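You operate a simulated robot arm through the tools that you are given. There is no shell and no other tool. Be economical: measure what you need, move in short steps, check, and stop when the job is done.

You run a simulated robot arm. Do the job below in one go: nothing can be reset, and whatever is moved stays where it is left.

TASK
The long key sticks: brush lube on its guide strip, then work the key twice.
Fine: use the yellow brush and stand it back in its cup.
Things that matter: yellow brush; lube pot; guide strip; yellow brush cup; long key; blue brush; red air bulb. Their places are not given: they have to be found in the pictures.

It is judged by the outcome, as a careful person would: the job done as asked, and still so three seconds after it is handed in. It fails if anything else is knocked over, pushed out of place, dropped, spilled or broken.

THE ROBOT
A 6-joint arm with a two-finger parallel gripper, fixed in place. Base frame: the origin is at the foot of the arm, x ahead of it, y to its left, z up; the work surface is at about z = 0.824. Lengths are in m, angles in degrees, forces in N, time in s.
With the tool pointing down near the work surface it reaches from about 0.26 to 0.68 m from the base axis. Its first joint turns from -66.0 to 66.0 degrees. Payload 2.9 kg.
Tool frame: the origin (TCP) lies between the finger pads and is the grasp point; the fingertips stand 0.03 m ahead of it; z points along the fingers, y is the line along which they close. Largest opening 0.11 m; finger width 0.02, thickness 0.01; the body of the gripper, 0.048 by 0.112 m, starts 0.055 m behind the TCP.
Orientation is told as [roll, pitch, yaw] about the base's x, y, z axes, in that order, counted from this pose: with the fingers straight down and closing along the base's y, the tool's x points along the base's -x, its y along +y and its z along -z.

THE INTERFACE
- The arm moves only by the tool play_rows. Its arguments are lists of equal length, an entry for each row: "translation": the shift along the tool's x, y, z in units of 50 mm (1.0 is 50 mm), a list of three; "angular": the turn, a rotation vector about the tool's x, y, z in units of 8 degrees (1.0 is 8 degrees), a list of three; "claw": the gripper command, from -1 (shut) to 1 (fully open), values between in proportion. In form: {"translation": [[tx, ty, tz], ...], "angular": [[ax, ay, az], ...], "claw": [claw, ...]}. A call has 1 to 8 rows; each row shifts and turns the commanded pose from where the row before left it, along the tool's axes as they then stand. A call with a number of a shift or a turn outside -1 to 1 is refused whole. A row lasts 0.2 s, in which the tool goes at most 0.05 m and 8.6 degrees; a call with a longer step from one row to the next is refused whole, and so is a gripper value outside its range. Where a pose cannot be reached the arm comes as near as it can. A force on the tool above 40 N (or 10 N above the force at the start of the call, whichever is more), or a blocked arm, ends the call early, and 0.2 s more pass. Each finger travels about 0.108 m/s and halts on what it meets, pressing with about 39 N; the grip force reading is that of the motor and also rises with nothing between the fingers. The clock runs only during rows and for 0.2 s after the last one: add rows that do not move to give the fingers time. It gives the time, the measured TCP pose, the force on the tool (base axes), the opening and the grip force at its end, in the units of the frame above (readings bear some noise).
- Cameras (640 x 400 px; columns grow to the right, rows downward): "scene" is fixed at [0.0752, 0.4305, 1.3882]; the picture's right is [-0.78, -0.63, 0.00], its down [-0.34, 0.42, -0.84] and it looks along [0.53, -0.65, -0.54] (base axes); focal length 326 px, centre (320, 200). "wrist" rides on the gripper at [-0.036, 0, -0.057] in the tool frame; the picture's right is [0.00, -1.00, 0.00], its down [0.97, 0.00, -0.24] and it looks along [0.24, 0.00, 0.97] (tool axes); focal length 218 px, centre (320, 200).
- get_image(camera): a new picture of that camera. No time passes.
- locate(camera, pixels): for up to 12 pixels [column, row] of the newest picture of that camera ("zoom" is the newest enlarged one), the place [x, y, z] in the base frame of the surface seen there, good to about 0.002 m. No time passes.
- close_up(camera, box): a new picture of the part [left, top, right, bottom] of that camera's present view, enlarged. No time passes.
- close_job(): hands the job in; it is judged then, once.

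Go step by step. Measure first, check grasps and placings, and put right what went wrong. The budget is 80 turns and 38 pictures, counting those below and the enlarged ones. Unless the task says otherwise, let go and move clear before handing in, and close with one line.

The tools are called by a JSON object that holds its "name" and its "arguments". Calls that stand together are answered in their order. play_rows: Moves the arm, as the interface text tells. Its arguments: {"type":"object","properties":{"translation":{"type":"array","items":{"type":"array","items":{"type":"number"}}},"angular":{"type":"array","items":{"type":"array","items":{"type":"number"}}},"claw":{"type":"array","items":{"type":"number"}}},"required":["translation","angular","claw"]} The other tools are called the same way: get_image (camera) takes a picture; locate (camera, pixels) gives the place of the surface under pixels of a picture; close_up (camera, box) takes an enlarged picture of a part of a camera's view; close_job () hands the job in.

At the start:

```text
clock: 0.0
tool_pos: [0.4506, 0.0663, 1.1748]
tcp_rot: [0.1, 0.0, -0.1]
ft_force: [0.3, 0.2, -0.6]
grip_width: 0.1099
grip_force: 0.0
```

scene: 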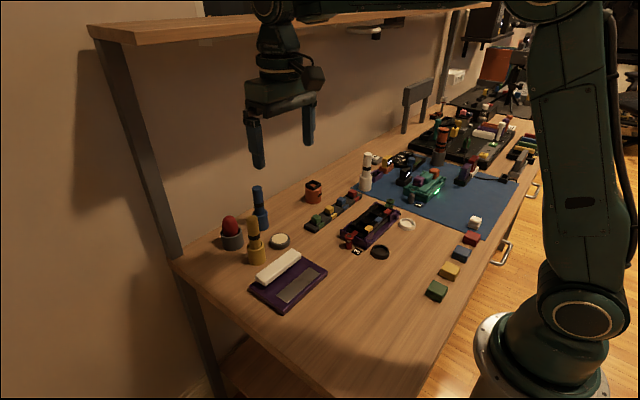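
wrist: 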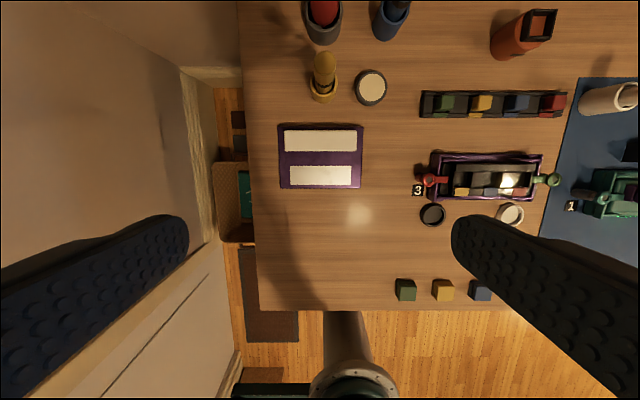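

The pictures show a yellow brush in its cup (wrist ~322,80), a pale round pot (370,88), and a purple device with two white strips (320,157). I'll enlarge that area to identify the key and the strip.

{"name": "close_up", "arguments": {"camera": "wrist", "box": [240, 0, 440, 200]}}

{"name": "close_up", "arguments": {"camera": "scene", "box": [200, 170, 360, 320]}}

```text
2.00 times, centred on (340, 100) of wrist
```

zoom: 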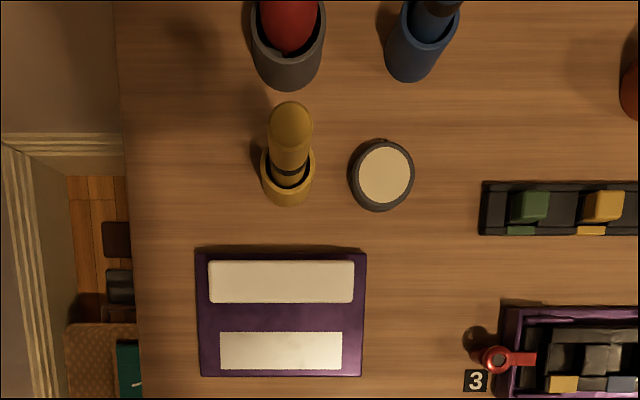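

```text
2.67 times, centred on (280, 245) of scene
```

zoom: 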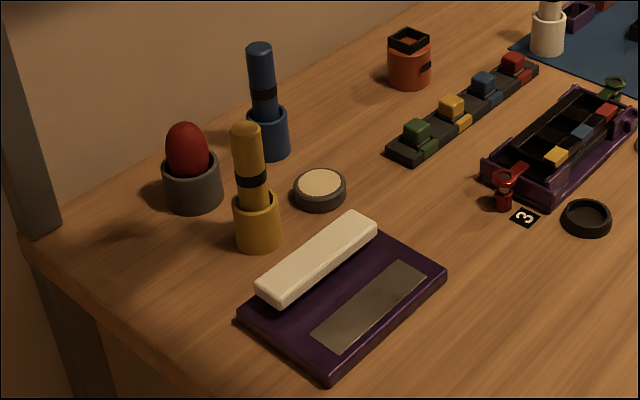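

The raised cream bar is the long key, the flat metal plate in front of it is the guide strip, and the yellow brush stands in the yellow cup. Now I'll locate them in the zoom.

{"name": "locate", "arguments": {"camera": "zoom", "pixels": [[245, 129], [250, 165], [257, 200], [258, 240], [320, 183], [320, 203], [318, 250], [265, 288], [370, 222], [370, 305], [323, 340], [418, 270]]}}

{"name": "locate", "arguments": {"camera": "wrist", "pixels": [[323, 58], [323, 84], [323, 99], [311, 90], [336, 90], [371, 87], [356, 87], [386, 87], [285, 141], [357, 141], [291, 175], [351, 175]]}}

```text
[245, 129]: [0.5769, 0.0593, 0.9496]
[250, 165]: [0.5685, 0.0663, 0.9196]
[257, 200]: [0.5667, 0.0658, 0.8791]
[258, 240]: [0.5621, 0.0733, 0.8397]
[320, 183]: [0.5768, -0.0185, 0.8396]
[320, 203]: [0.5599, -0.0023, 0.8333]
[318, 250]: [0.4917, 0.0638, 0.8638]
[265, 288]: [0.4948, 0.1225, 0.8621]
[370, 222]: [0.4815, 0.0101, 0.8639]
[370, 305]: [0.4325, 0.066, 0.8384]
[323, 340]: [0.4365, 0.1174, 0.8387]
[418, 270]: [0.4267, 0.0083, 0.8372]
```

```text
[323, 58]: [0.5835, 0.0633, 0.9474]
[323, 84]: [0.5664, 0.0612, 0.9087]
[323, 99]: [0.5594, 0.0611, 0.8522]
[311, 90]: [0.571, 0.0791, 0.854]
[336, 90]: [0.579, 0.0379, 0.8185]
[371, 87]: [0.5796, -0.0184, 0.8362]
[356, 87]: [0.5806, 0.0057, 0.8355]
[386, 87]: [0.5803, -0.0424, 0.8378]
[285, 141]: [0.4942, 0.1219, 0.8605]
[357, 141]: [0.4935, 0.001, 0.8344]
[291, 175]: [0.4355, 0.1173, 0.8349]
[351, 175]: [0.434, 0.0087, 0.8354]
```

The brush handle axis is near (0.579, 0.062) with its top at z≈0.95 and the cup rim at about 0.875. I'll move above it, open, and look.

{"name": "play_rows", "arguments": {"translation": [[-0.512, -0.018, 0.68], [-0.512, -0.018, 0.68], [-0.512, -0.018, 0.68], [-0.512, -0.018, 0.68], [-0.512, -0.018, 0.68], [0, 0, 0]], "angular": [[0, 0, 0], [0, 0, 0], [0, 0, 0], [0, 0, 0], [0, 0, 0], [0, 0, 0]], "claw": [1, 1, 1, 1, 1, 1]}}

{"name": "get_image", "arguments": {"camera": "wrist"}}

```text
clock: 1.4
tool_pos: [0.5797, 0.0601, 1.0049]
tcp_rot: [0.0, 0.0, 0.1]
ft_force: [-0.2, -0.2, -0.3]
grip_width: 0.1101
grip_force: 0.1
```

```text
33 pictures are left
```

wrist: 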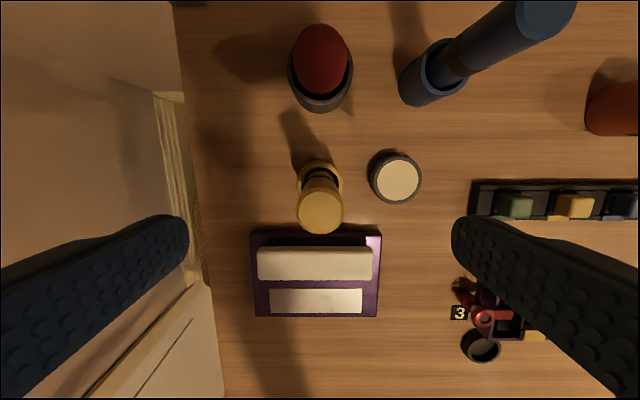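

The brush top shows at (320,212), on the finger line. I'll measure its centre and the pot, strip and key from this closer view.

{"name": "locate", "arguments": {"camera": "wrist", "pixels": [[320, 212], [300, 212], [341, 212], [320, 192], [320, 228], [305, 170], [337, 170], [397, 180], [316, 263], [316, 300], [316, 247], [397, 199]]}}

{"name": "close_up", "arguments": {"camera": "wrist", "box": [240, 130, 440, 330]}}

```text
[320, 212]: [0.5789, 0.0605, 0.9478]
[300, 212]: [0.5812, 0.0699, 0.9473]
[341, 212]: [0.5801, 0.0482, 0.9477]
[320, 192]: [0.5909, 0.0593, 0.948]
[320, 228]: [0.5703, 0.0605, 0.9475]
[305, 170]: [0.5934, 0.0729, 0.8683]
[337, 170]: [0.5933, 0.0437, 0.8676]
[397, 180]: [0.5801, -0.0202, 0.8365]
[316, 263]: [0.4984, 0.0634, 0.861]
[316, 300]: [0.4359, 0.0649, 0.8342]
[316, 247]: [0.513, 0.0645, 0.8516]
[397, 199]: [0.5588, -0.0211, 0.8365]
```

```text
2.00 times, centred on (340, 230) of wrist
```

zoom: 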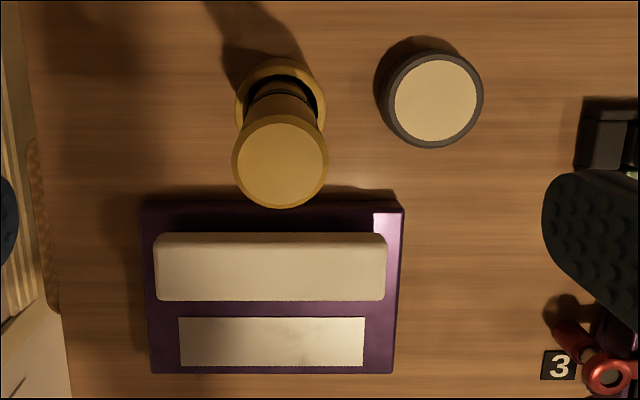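

The handle centre (0.580, 0.060) is centred between the fingers. I'll descend to z≈0.918 (tips at 0.888, above the 0.868 rim) and close.

{"name": "play_rows", "arguments": {"translation": [[0, 0, 0.58], [0, 0, 0.58], [0, 0, 0.58], [0, 0, 0], [0, 0, 0], [0, 0, 0], [0, 0, 0], [0, 0, 0]], "angular": [[0, 0, 0], [0, 0, 0], [0, 0, 0], [0, 0, 0], [0, 0, 0], [0, 0, 0], [0, 0, 0], [0, 0, 0]], "claw": [1, 1, 1, 1, -1, -1, -1, -1]}}

```text
clock: 3.2
tool_pos: [0.5789, 0.0619, 0.9175]
tcp_rot: [0.0, 0.0, -0.1]
ft_force: [0.6, 0.2, -0.1]
grip_width: 0.0247
grip_force: 39.3
```

It gripped at 24.7 mm with little side force. I'll lift straight up and look.

{"name": "play_rows", "arguments": {"translation": [[0, 0, -0.3], [0, 0, -0.5], [0, 0, -0.5], [0, 0, -0.5], [0, 0, -0.4], [0, 0, 0]], "angular": [[0, 0, 0], [0, 0, 0], [0, 0, 0], [0, 0, 0], [0, 0, 0], [0, 0, 0]], "claw": [-1, -1, -1, -1, -1, -1]}}

{"name": "close_up", "arguments": {"camera": "scene", "box": [180, 120, 340, 280]}}

{"name": "get_image", "arguments": {"camera": "wrist"}}

```text
clock: 4.6
tool_pos: [0.5795, 0.0597, 1.0282]
tcp_rot: [0.1, 0.0, -0.1]
ft_force: [0.7, -0.2, -0.5]
grip_width: 0.0249
grip_force: 39.6
```

```text
2.50 times, centred on (260, 200) of scene
```

zoom: 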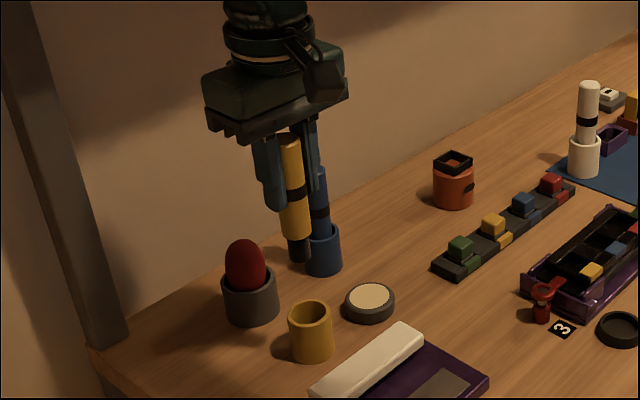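

```text
30 pictures are left
```

wrist: 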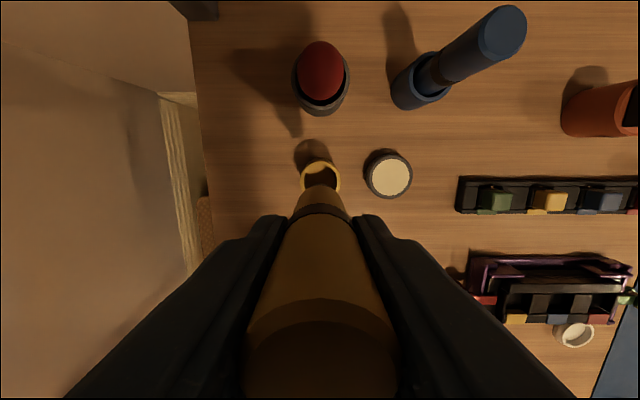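

The brush is out and the black bristle end shows at zoom (300,260). I'll measure its tip and the cup.

{"name": "locate", "arguments": {"camera": "zoom", "pixels": [[299, 260], [298, 256], [298, 245], [295, 232], [295, 192], [290, 140], [312, 310], [370, 295], [370, 309]]}}

{"name": "locate", "arguments": {"camera": "wrist", "pixels": [[303, 180], [337, 180], [320, 163], [389, 177], [389, 158], [389, 197], [369, 177], [409, 177]]}}

{"name": "close_up", "arguments": {"camera": "scene", "box": [230, 160, 290, 240]}}

```text
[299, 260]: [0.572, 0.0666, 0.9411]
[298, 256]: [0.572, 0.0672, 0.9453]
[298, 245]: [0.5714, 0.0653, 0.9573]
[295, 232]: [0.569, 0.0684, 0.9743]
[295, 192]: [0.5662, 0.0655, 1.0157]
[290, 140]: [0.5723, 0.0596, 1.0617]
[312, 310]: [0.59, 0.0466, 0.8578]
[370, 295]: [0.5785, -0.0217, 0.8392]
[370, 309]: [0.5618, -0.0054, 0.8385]
```

```text
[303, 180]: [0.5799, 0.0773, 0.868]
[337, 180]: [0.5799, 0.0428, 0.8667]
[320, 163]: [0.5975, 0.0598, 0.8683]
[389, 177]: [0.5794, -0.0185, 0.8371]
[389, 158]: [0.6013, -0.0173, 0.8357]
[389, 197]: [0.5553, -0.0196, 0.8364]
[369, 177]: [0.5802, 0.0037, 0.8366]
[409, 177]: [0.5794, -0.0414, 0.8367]
```

```text
5.00 times, centred on (260, 200) of scene
```

zoom: 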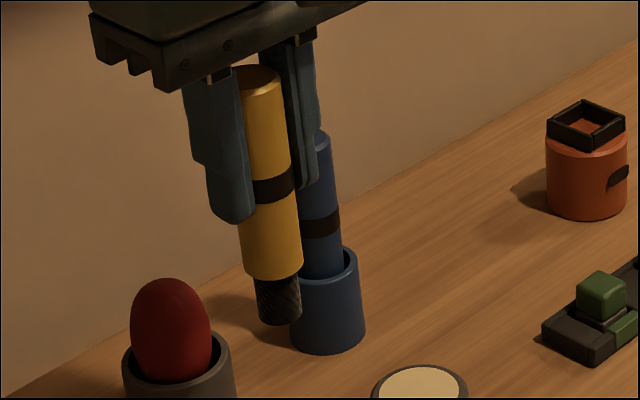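

The tip is about 0.089 m below the TCP. The pot centre is (0.579, -0.0185) with its surface at z≈0.8365, so I'll move over it and come down to tip z≈0.846.

{"name": "play_rows", "arguments": {"translation": [[0, -0.52, 0], [0, -0.52, 0], [0, -0.52, 0], [0, 0, 0.6], [0, 0, 0.6], [0, 0, 0.6], [0, 0, 0.06], [0, 0, 0]], "angular": [[0, 0, 0], [0, 0, 0], [0, 0, 0], [0, 0, 0], [0, 0, 0], [0, 0, 0], [0, 0, 0], [0, 0, 0]], "claw": [-1, -1, -1, -1, -1, -1, -1, -1]}}

{"name": "close_up", "arguments": {"camera": "scene", "box": [240, 180, 320, 260]}}

```text
clock: 6.4
tool_pos: [0.5787, -0.0168, 0.9349]
tcp_rot: [-0.1, 0.0, -0.1]
ft_force: [0.8, -0.2, -0.1]
grip_width: 0.0251
grip_force: 39.3
```

```text
5.00 times, centred on (280, 220) of scene
```

zoom: 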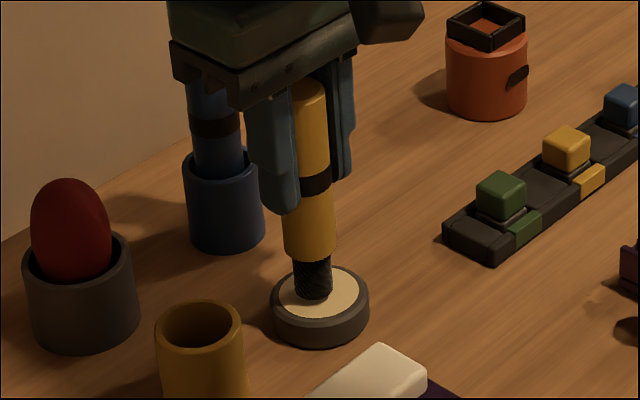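

The tip hovers just above the centre of the lube. I'll dip in 3 mm steps and watch the force.

{"name": "play_rows", "arguments": {"translation": [[0, 0, 0.06], [0, 0, 0.06], [0, 0, 0.06], [0, 0, 0.04], [0, 0, 0]], "angular": [[0, 0, 0], [0, 0, 0], [0, 0, 0], [0, 0, 0], [0, 0, 0]], "claw": [-1, -1, -1, -1, -1]}}

{"name": "close_up", "arguments": {"camera": "scene", "box": [240, 180, 320, 260]}}

```text
clock: 7.6
tool_pos: [0.5802, -0.017, 0.9267]
tcp_rot: [0.0, -0.4, 0.0]
ft_force: [5.1, 0.3, 25.5]
grip_width: 0.0249
grip_force: 38.8
```

```text
5.00 times, centred on (280, 220) of scene
```

zoom: 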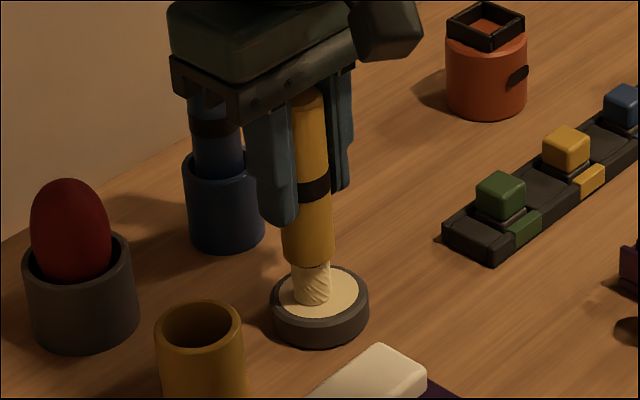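

The bristles turned cream, so the brush is loaded. I'll lift away and measure the strip's edges.

{"name": "play_rows", "arguments": {"translation": [[0, 0, -0.2], [0, 0, -0.5], [0, 0, -0.5], [0, 0, -0.4], [0, 0, 0]], "angular": [[0, 0, 0], [0, 0, 0], [0, 0, 0], [0, 0, 0], [0, 0, 0]], "claw": [-1, -1, -1, -1, -1]}}

{"name": "close_up", "arguments": {"camera": "scene", "box": [240, 240, 340, 320]}}

```text
clock: 8.8
tool_pos: [0.5789, -0.0178, 1.0019]
tcp_rot: [0.0, 0.1, 0.0]
ft_force: [-0.4, -0.1, -0.2]
grip_width: 0.0249
grip_force: 39.4
```

```text
5.00 times, centred on (290, 280) of scene
```

zoom: 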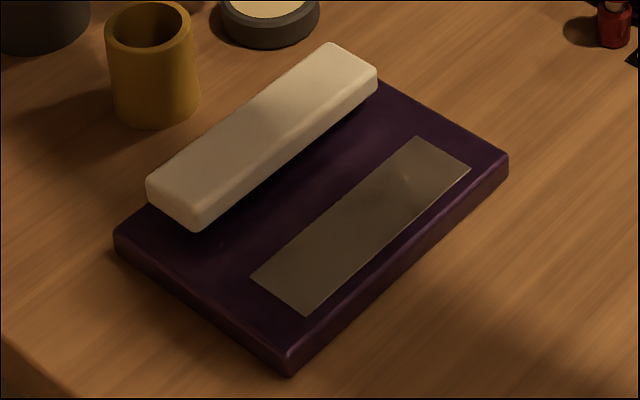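

{"name": "locate", "arguments": {"camera": "zoom", "pixels": [[253, 276], [306, 313], [416, 139], [467, 169], [360, 226], [155, 185], [195, 218], [325, 48], [370, 72], [262, 135], [245, 195], [280, 160]]}}

{"name": "close_up", "arguments": {"camera": "scene", "box": [230, 160, 310, 240]}}

```text
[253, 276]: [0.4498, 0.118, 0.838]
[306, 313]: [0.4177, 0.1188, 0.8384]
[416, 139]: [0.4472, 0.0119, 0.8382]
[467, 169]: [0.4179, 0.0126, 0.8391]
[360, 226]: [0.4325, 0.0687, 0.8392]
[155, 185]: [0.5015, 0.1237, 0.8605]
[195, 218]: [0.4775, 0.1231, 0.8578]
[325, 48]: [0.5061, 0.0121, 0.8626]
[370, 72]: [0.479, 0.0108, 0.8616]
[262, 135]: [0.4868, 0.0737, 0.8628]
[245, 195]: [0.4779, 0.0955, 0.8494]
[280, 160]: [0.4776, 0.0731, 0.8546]
```

```text
5.00 times, centred on (270, 200) of scene
```

zoom: 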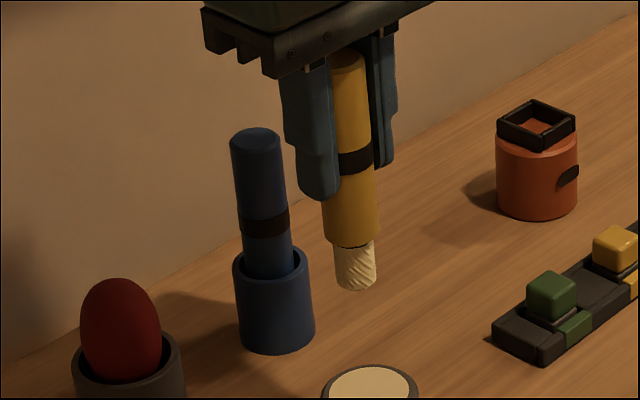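

The strip spans x 0.418–0.449 and y 0.012–0.118 at z≈0.837, and contact should come at TCP z≈0.928. I'll move over its right end, just above it.

{"name": "play_rows", "arguments": {"translation": [[0.727, 0.2, 0], [0.727, 0.2, 0], [0.727, 0.2, 0], [0.727, 0.2, 0], [0, 0, 0.6], [0, 0, 0.6], [0, 0, 0.12], [0, 0, 0]], "angular": [[0, 0, 0], [0, 0, 0], [0, 0, 0], [0, 0, 0], [0, 0, 0], [0, 0, 0], [0, 0, 0], [0, 0, 0]], "claw": [-1, -1, -1, -1, -1, -1, -1, -1]}}

{"name": "close_up", "arguments": {"camera": "scene", "box": [240, 220, 340, 320]}}

```text
clock: 10.6
tool_pos: [0.4323, 0.023, 0.9377]
tcp_rot: [0.0, 0.1, 0.1]
ft_force: [0.2, 0.1, -0.3]
grip_width: 0.0249
grip_force: 38.7
```

```text
4.00 times, centred on (290, 270) of scene
```

zoom: 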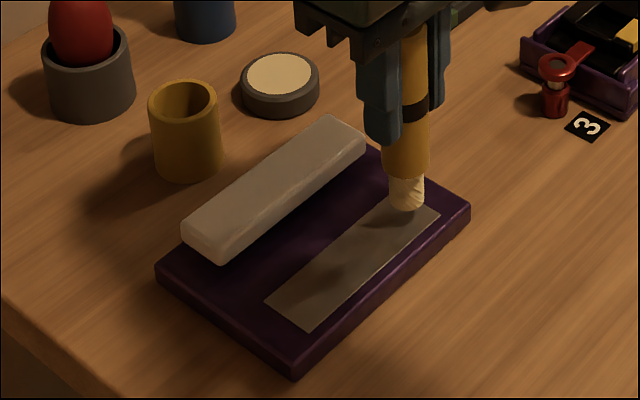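

The tip is over the strip's right end. I'll lower it gently to light contact.

{"name": "play_rows", "arguments": {"translation": [[0, 0, 0.06], [0, 0, 0.06], [0, 0, 0.06], [0, 0, 0.03], [0, 0, 0]], "angular": [[0, 0, 0], [0, 0, 0], [0, 0, 0], [0, 0, 0], [0, 0, 0]], "claw": [-1, -1, -1, -1, -1]}}

```text
clock: 11.8
tool_pos: [0.4342, 0.0236, 0.9268]
tcp_rot: [0.0, 0.0, 0.1]
ft_force: [0.3, 0.7, -0.6]
grip_width: 0.0249
grip_force: 39.2
```

No contact yet at 0.9268, so I'll go down 1 mm at a time.

{"name": "play_rows", "arguments": {"translation": [[0, 0, 0.02], [0, 0, 0.02], [0, 0, 0]], "angular": [[0, 0, 0], [0, 0, 0], [0, 0, 0]], "claw": [-1, -1, -1]}}

```text
clock: 12.6
tool_pos: [0.433, 0.0233, 0.9253]
tcp_rot: [0.0, -0.1, 0.0]
ft_force: [-1.2, 0.9, 8.7]
grip_width: 0.0247
grip_force: 39.6
```

Contact is light at 8.7 N. I'll stroke along the strip toward +y.

{"name": "play_rows", "arguments": {"translation": [[0, 0.2, 0], [0, 0.22, 0], [0, 0.22, 0], [0, 0.22, 0], [0, 0.22, 0], [0, 0.22, 0], [0, 0.22, 0], [0, 0.18, 0]], "angular": [[0, 0, 0], [0, 0, 0], [0, 0, 0], [0, 0, 0], [0, 0, 0], [0, 0, 0], [0, 0, 0], [0, 0, 0]], "claw": [-1, -1, -1, -1, -1, -1, -1, -1]}}

{"name": "close_up", "arguments": {"camera": "scene", "box": [240, 220, 340, 320]}}

```text
clock: 14.4
tool_pos: [0.4329, 0.109, 0.925]
tcp_rot: [0.0, -0.1, -0.1]
ft_force: [0.0, -5.2, 12.8]
grip_width: 0.025
grip_force: 39.1
```

```text
4.00 times, centred on (290, 270) of scene
```

zoom: 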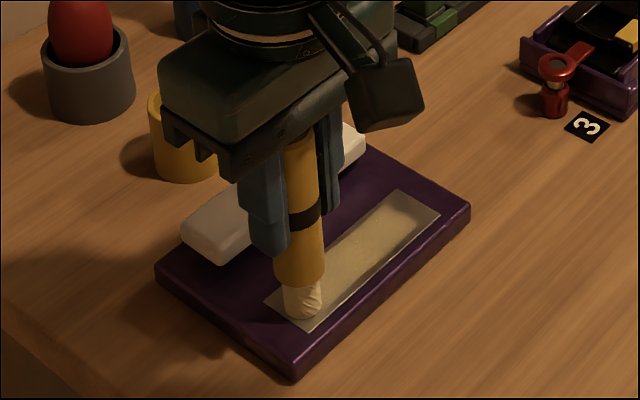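

The strip now shows cream and the device hasn't moved. I'll stroke back toward -y to coat it evenly, then lift.

{"name": "play_rows", "arguments": {"translation": [[0, -0.2, 0], [0, -0.22, 0], [0, -0.22, 0], [0, -0.22, 0], [0, -0.22, 0], [0, -0.22, 0], [0, -0.22, 0], [0, -0.2, 0]], "angular": [[0, 0, 0], [0, 0, 0], [0, 0, 0], [0, 0, 0], [0, 0, 0], [0, 0, 0], [0, 0, 0], [0, 0, 0]], "claw": [-1, -1, -1, -1, -1, -1, -1, -1]}}

{"name": "play_rows", "arguments": {"translation": [[0, 0, -0.2], [0, 0, -0.5], [0, 0, -0.5], [0, 0, -0.5], [0, 0, -0.3], [0, 0, 0]], "angular": [[0, 0, 0], [0, 0, 0], [0, 0, 0], [0, 0, 0], [0, 0, 0], [0, 0, 0]], "claw": [-1, -1, -1, -1, -1, -1]}}

{"name": "close_up", "arguments": {"camera": "scene", "box": [220, 180, 340, 320]}}

```text
clock: 16.2
tool_pos: [0.4318, 0.0224, 0.9252]
tcp_rot: [0.0, 0.0, 0.0]
ft_force: [1.6, 4.8, 16.4]
grip_width: 0.025
grip_force: 38.8
```

```text
clock: 17.6
tool_pos: [0.4324, 0.0242, 1.0253]
tcp_rot: [-0.1, 0.0, 0.1]
ft_force: [0.0, -0.3, -1.2]
grip_width: 0.0248
grip_force: 39.3
```

```text
2.86 times, centred on (280, 250) of scene
```

zoom: 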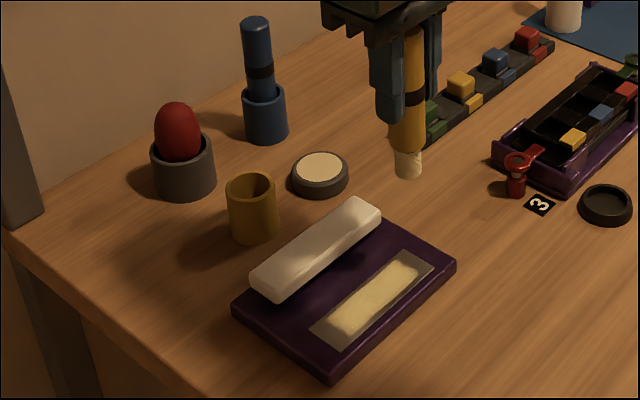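

The strip is well coated along its length. I'll carry the brush back over its cup, where it was gripped at (0.5795, 0.0605).

{"name": "play_rows", "arguments": {"translation": [[-0.736, 0.18, 0], [-0.736, 0.18, 0], [-0.736, 0.18, 0], [-0.736, 0.18, 0], [0, 0, 0.4], [0, 0, 0.4], [0, 0, 0]], "angular": [[0, 0, 0], [0, 0, 0], [0, 0, 0], [0, 0, 0], [0, 0, 0], [0, 0, 0], [0, 0, 0]], "claw": [-1, -1, -1, -1, -1, -1, -1]}}

{"name": "close_up", "arguments": {"camera": "scene", "box": [220, 180, 300, 270]}}

{"name": "get_image", "arguments": {"camera": "wrist"}}

```text
clock: 19.2
tool_pos: [0.5786, 0.0598, 0.9854]
tcp_rot: [0.0, -0.1, 0.0]
ft_force: [0.1, 0.9, -0.3]
grip_width: 0.0248
grip_force: 38.8
```

```text
4.44 times, centred on (260, 225) of scene
```

zoom: 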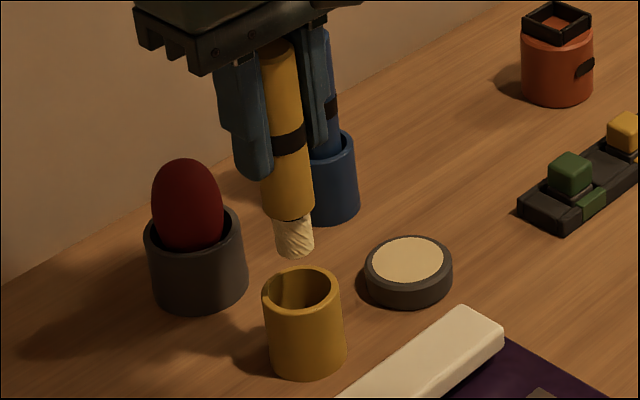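

```text
20 pictures are left
```

wrist: 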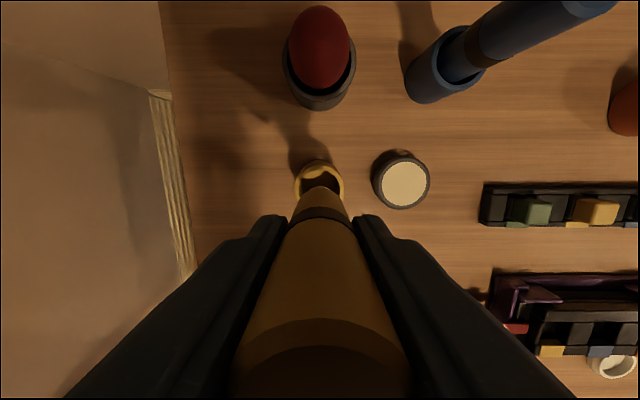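

The brush lines up over the cup. I'll lower it slowly to just above seated (TCP ≈0.921).

{"name": "play_rows", "arguments": {"translation": [[-0.015, 0.01, 0.2], [0, 0, 0.2], [0, 0, 0.2], [0, 0, 0.2], [0, 0, 0.2], [0, 0, 0.2], [0, 0, 0.08], [0, 0, 0]], "angular": [[0, 0, 0], [0, 0, 0], [0, 0, 0], [0, 0, 0], [0, 0, 0], [0, 0, 0], [0, 0, 0], [0, 0, 0]], "claw": [-1, -1, -1, -1, -1, -1, -1, -1]}}

```text
clock: 21.0
tool_pos: [0.5811, 0.0598, 0.9214]
tcp_rot: [0.0, -0.1, 0.0]
ft_force: [-0.5, -0.2, -1.3]
grip_width: 0.025
grip_force: 39.0
```

It slid in with no contact force. I'll go the last few mm and watch for floor contact.

{"name": "play_rows", "arguments": {"translation": [[0, 0, 0.03], [0, 0, 0.03], [0, 0, 0]], "angular": [[0, 0, 0], [0, 0, 0], [0, 0, 0]], "claw": [-1, -1, -1]}}

```text
clock: 21.8
tool_pos: [0.581, 0.0588, 0.9171]
tcp_rot: [0.0, 0.0, 0.0]
ft_force: [-0.8, -0.1, 0.0]
grip_width: 0.0247
grip_force: 39.2
```

There's almost no force at the original height. I'll go down 2 mm more to find the floor.

{"name": "play_rows", "arguments": {"translation": [[0, 0, 0.02], [0, 0, 0.02], [0, 0, 0]], "angular": [[0, 0, 0], [0, 0, 0], [0, 0, 0]], "claw": [-1, -1, -1]}}

```text
clock: 22.6
tool_pos: [0.5806, 0.0579, 0.9167]
tcp_rot: [-0.1, 0.0, -0.1]
ft_force: [0.6, 0.2, -0.8]
grip_width: 0.0249
grip_force: 38.6
```

The brush is seated to within about a millimetre. I'll open gently, then retreat straight up.

{"name": "play_rows", "arguments": {"translation": [[0, 0, 0], [0, 0, 0], [0, 0, 0], [0, 0, 0], [0, 0, 0], [0, 0, 0]], "angular": [[0, 0, 0], [0, 0, 0], [0, 0, 0], [0, 0, 0], [0, 0, 0], [0, 0, 0]], "claw": [-0.45, -0.3, 0, 0.4, 0.4, 0.4]}}

{"name": "play_rows", "arguments": {"translation": [[0, 0, -0.5], [0, 0, -0.7], [0, 0, -0.7], [0, 0, -0.3], [0, 0, 0]], "angular": [[0, 0, 0], [0, 0, 0], [0, 0, 0], [0, 0, 0], [0, 0, 0]], "claw": [0.4, 0.4, 0.4, 0.4, 0.4]}}

{"name": "close_up", "arguments": {"camera": "scene", "box": [210, 170, 340, 320]}}

```text
clock: 24.0
tool_pos: [0.5807, 0.0586, 0.9164]
tcp_rot: [0.1, -0.1, 0.0]
ft_force: [0.8, 0.3, 0.2]
grip_width: 0.077
grip_force: 0.1
```

```text
clock: 25.2
tool_pos: [0.582, 0.058, 1.0256]
tcp_rot: [0.1, 0.0, 0.0]
ft_force: [0.9, 0.3, 0.4]
grip_width: 0.0768
grip_force: 0.1
```

```text
2.67 times, centred on (275, 245) of scene
```

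zoom: 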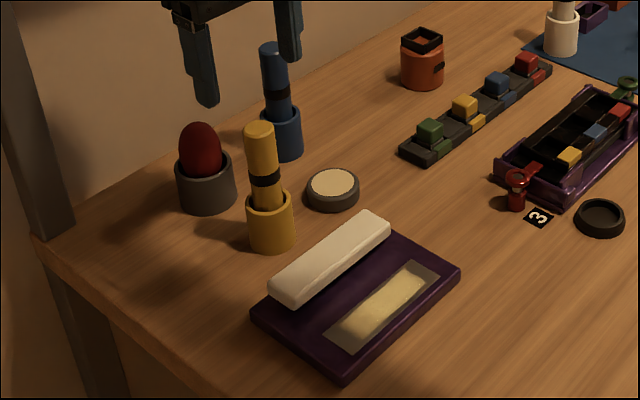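

The brush is back upright in its cup and nothing else moved. To press the key centre (0.491, 0.067, top z 0.863) without the wrist camera nearing the brush, I'll move over it, close the fingers and tilt 16° away from the brush.

{"name": "play_rows", "arguments": {"translation": [[0.6, 0.06, 0], [0.6, 0.06, 0], [0.59, 0.06, 0], [0, 0, 0], [0, 0, 0], [0, 0, 0]], "angular": [[0, 0, 0], [0, 0, 0], [0, 0, 0], [0, -1, 0], [0, -1, 0], [0, 0, 0]], "claw": [0.4, 0.4, -0.5, -1, -1, -1]}}

{"name": "get_image", "arguments": {"camera": "scene"}}

```text
clock: 26.6
tool_pos: [0.491, 0.0687, 1.0254]
tcp_rot: [-0.1, -16.1, 0.0]
ft_force: [-0.1, 0.4, 0.5]
grip_width: 0.0
grip_force: 38.1
```

```text
18 pictures are left
```

scene: 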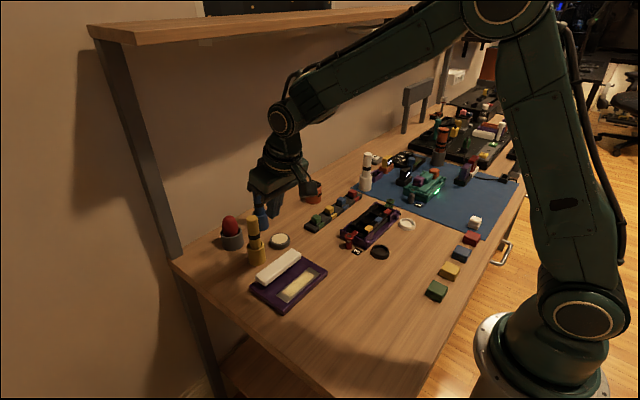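

The tilt is as planned. I'll descend to about 1 cm above the key.

{"name": "play_rows", "arguments": {"translation": [[0.166, 0, 0.577], [0.166, 0, 0.577], [0.166, 0, 0.577], [0.166, 0, 0.577], [0, 0, 0]], "angular": [[0, 0, 0], [0, 0, 0], [0, 0, 0], [0, 0, 0], [0, 0, 0]], "claw": [-1, -1, -1, -1, -1]}}

{"name": "close_up", "arguments": {"camera": "scene", "box": [220, 190, 340, 320]}}

```text
clock: 27.8
tool_pos: [0.4921, 0.0684, 0.9069]
tcp_rot: [0.0, -16.0, 0.0]
ft_force: [0.3, 0.2, 0.1]
grip_width: 0.0
grip_force: 37.9
```

```text
3.08 times, centred on (280, 255) of scene
```

zoom: 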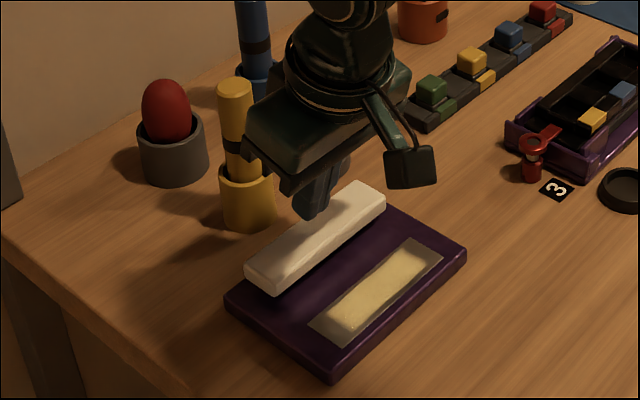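

The fingers are above the key centre, clear of the brush. I'll press down slowly.

{"name": "play_rows", "arguments": {"translation": [[0.0166, 0, 0.0577], [0.0166, 0, 0.0577], [0.0166, 0, 0.0577], [0.0166, 0, 0.0577], [0.011, 0, 0.0385], [0, 0, 0]], "angular": [[0, 0, 0], [0, 0, 0], [0, 0, 0], [0, 0, 0], [0, 0, 0], [0, 0, 0]], "claw": [-1, -1, -1, -1, -1, -1]}}

```text
clock: 29.2
tool_pos: [0.4919, 0.0677, 0.8923]
tcp_rot: [0.1, -16.1, 0.0]
ft_force: [-0.3, 0.2, 2.3]
grip_width: 0.0
grip_force: 37.7
```

Contact has just begun at z≈0.892 with 2.3 N. I'll press further in 2 mm steps.

{"name": "play_rows", "arguments": {"translation": [[0.011, 0, 0.0385], [0.011, 0, 0.0385], [0, 0, 0]], "angular": [[0, 0, 0], [0, 0, 0], [0, 0, 0]], "claw": [-1, -1, -1]}}

```text
clock: 30.0
tool_pos: [0.4919, 0.0684, 0.8885]
tcp_rot: [0.0, -16.1, 0.0]
ft_force: [1.1, -1.2, 3.2]
grip_width: 0.0
grip_force: 38.1
```

The key moves down with about 3 N, so I'll continue to the stop.

{"name": "play_rows", "arguments": {"translation": [[0.011, 0, 0.0385], [0.011, 0, 0.0385], [0.011, 0, 0.0385], [0, 0, 0]], "angular": [[0, 0, 0], [0, 0, 0], [0, 0, 0], [0, 0, 0]], "claw": [-1, -1, -1, -1]}}

{"name": "close_up", "arguments": {"camera": "scene", "box": [220, 190, 340, 320]}}

```text
clock: 30.9
tool_pos: [0.4925, 0.0687, 0.8862]
tcp_rot: [0.1, -16.6, 0.0]
ft_force: [-1.6, -0.2, 8.5]
grip_width: 0.0001
grip_force: 37.4
stopped in row 4: the force on the tool passed its limit (the readings are from after the stop); the commanded pose is now the measured one
```

```text
3.08 times, centred on (280, 255) of scene
```

zoom: 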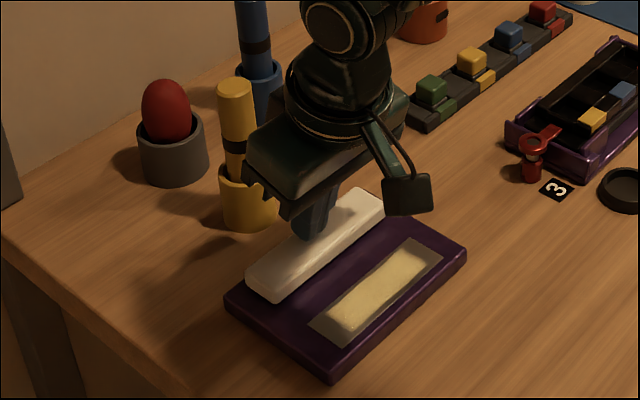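

It hit the stop at z≈0.886, a full press of about 7 mm. I'll release fully and check that the key comes back up.

{"name": "play_rows", "arguments": {"translation": [[-0.055, 0, -0.192], [-0.055, 0, -0.192], [0, 0, 0], [0, 0, 0]], "angular": [[0, 0, 0], [0, 0, 0], [0, 0, 0], [0, 0, 0]], "claw": [-1, -1, -1, -1]}}

{"name": "close_up", "arguments": {"camera": "scene", "box": [220, 190, 340, 320]}}

{"name": "locate", "arguments": {"camera": "zoom", "pixels": [[270, 265], [370, 200], [355, 192]]}}

```text
clock: 31.9
tool_pos: [0.4926, 0.0689, 0.905]
tcp_rot: [0.1, -16.2, 0.1]
ft_force: [0.3, 0.1, -0.5]
grip_width: 0.0003
grip_force: 38.6
```

```text
3.08 times, centred on (280, 255) of scene
```

zoom: 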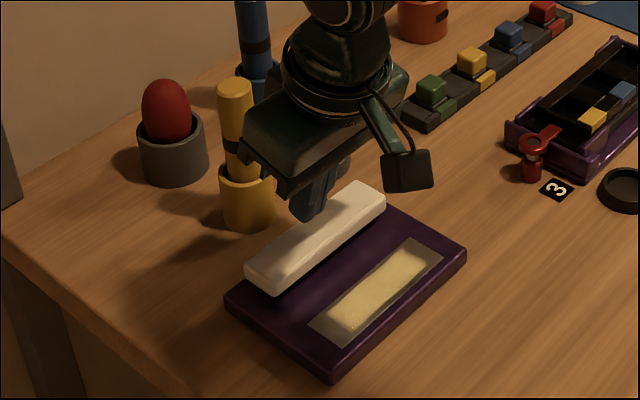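

```text
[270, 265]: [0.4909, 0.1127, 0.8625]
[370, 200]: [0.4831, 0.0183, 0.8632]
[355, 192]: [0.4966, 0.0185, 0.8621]
```

The key sprang back (top 0.8625). Now the second press, the same way.

{"name": "play_rows", "arguments": {"translation": [[0.0193, 0, 0.0673], [0.0193, 0, 0.0673], [0.0193, 0, 0.0673], [0.0193, 0, 0.0673], [0.0097, 0, 0.0336], [0.0097, 0, 0.0336], [0.0097, 0, 0.0336], [0, 0, 0]], "angular": [[0, 0, 0], [0, 0, 0], [0, 0, 0], [0, 0, 0], [0, 0, 0], [0, 0, 0], [0, 0, 0], [0, 0, 0]], "claw": [-1, -1, -1, -1, -1, -1, -1, -1]}}

```text
clock: 33.7
tool_pos: [0.4933, 0.0691, 0.885]
tcp_rot: [0.0, -16.5, 0.0]
ft_force: [-1.3, 1.1, 11.8]
grip_width: 0.0
grip_force: 37.5
```

The second press reached the stop (11.8 N at z≈0.885). I'll release and back well clear.

{"name": "play_rows", "arguments": {"translation": [[-0.055, 0, -0.192], [-0.11, 0, -0.384], [-0.166, 0, -0.577], [-0.166, 0, -0.577], [-0.166, 0, -0.577], [0, 0, 0]], "angular": [[0, 0, 0], [0, 0, 0], [0, 0, 0], [0, 0, 0], [0, 0, 0], [0, 0, 0]], "claw": [-1, -1, -1, -1, -1, -1]}}

{"name": "close_up", "arguments": {"camera": "scene", "box": [210, 170, 340, 320]}}

{"name": "locate", "arguments": {"camera": "zoom", "pixels": [[300, 275], [370, 225], [335, 250], [262, 130]]}}

```text
clock: 35.1
tool_pos: [0.4917, 0.0696, 1.0077]
tcp_rot: [0.1, -16.3, 0.0]
ft_force: [0.0, 0.0, -0.1]
grip_width: 0.0
grip_force: 37.4
```

```text
2.67 times, centred on (275, 245) of scene
```

zoom: 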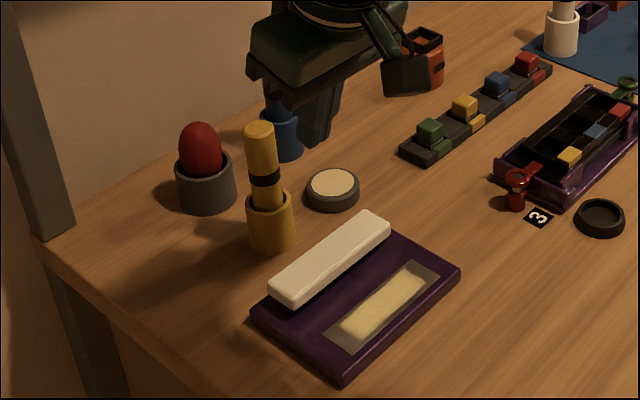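

```text
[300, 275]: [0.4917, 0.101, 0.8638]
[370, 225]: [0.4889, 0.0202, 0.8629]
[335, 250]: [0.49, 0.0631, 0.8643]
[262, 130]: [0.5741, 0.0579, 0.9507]
```

The key is back up (z≈0.863), the strip is coated, the brush stands in its cup, and nothing else has moved. I'll hand in.

{"name": "close_job", "arguments": {}}

```text
The job is handed in.
```

I brushed lube along the full length of the guide strip with the yellow brush (a narrow margin on each long edge looks bare), stood the brush back in its cup, and pressed the long key to its stop and released it twice.
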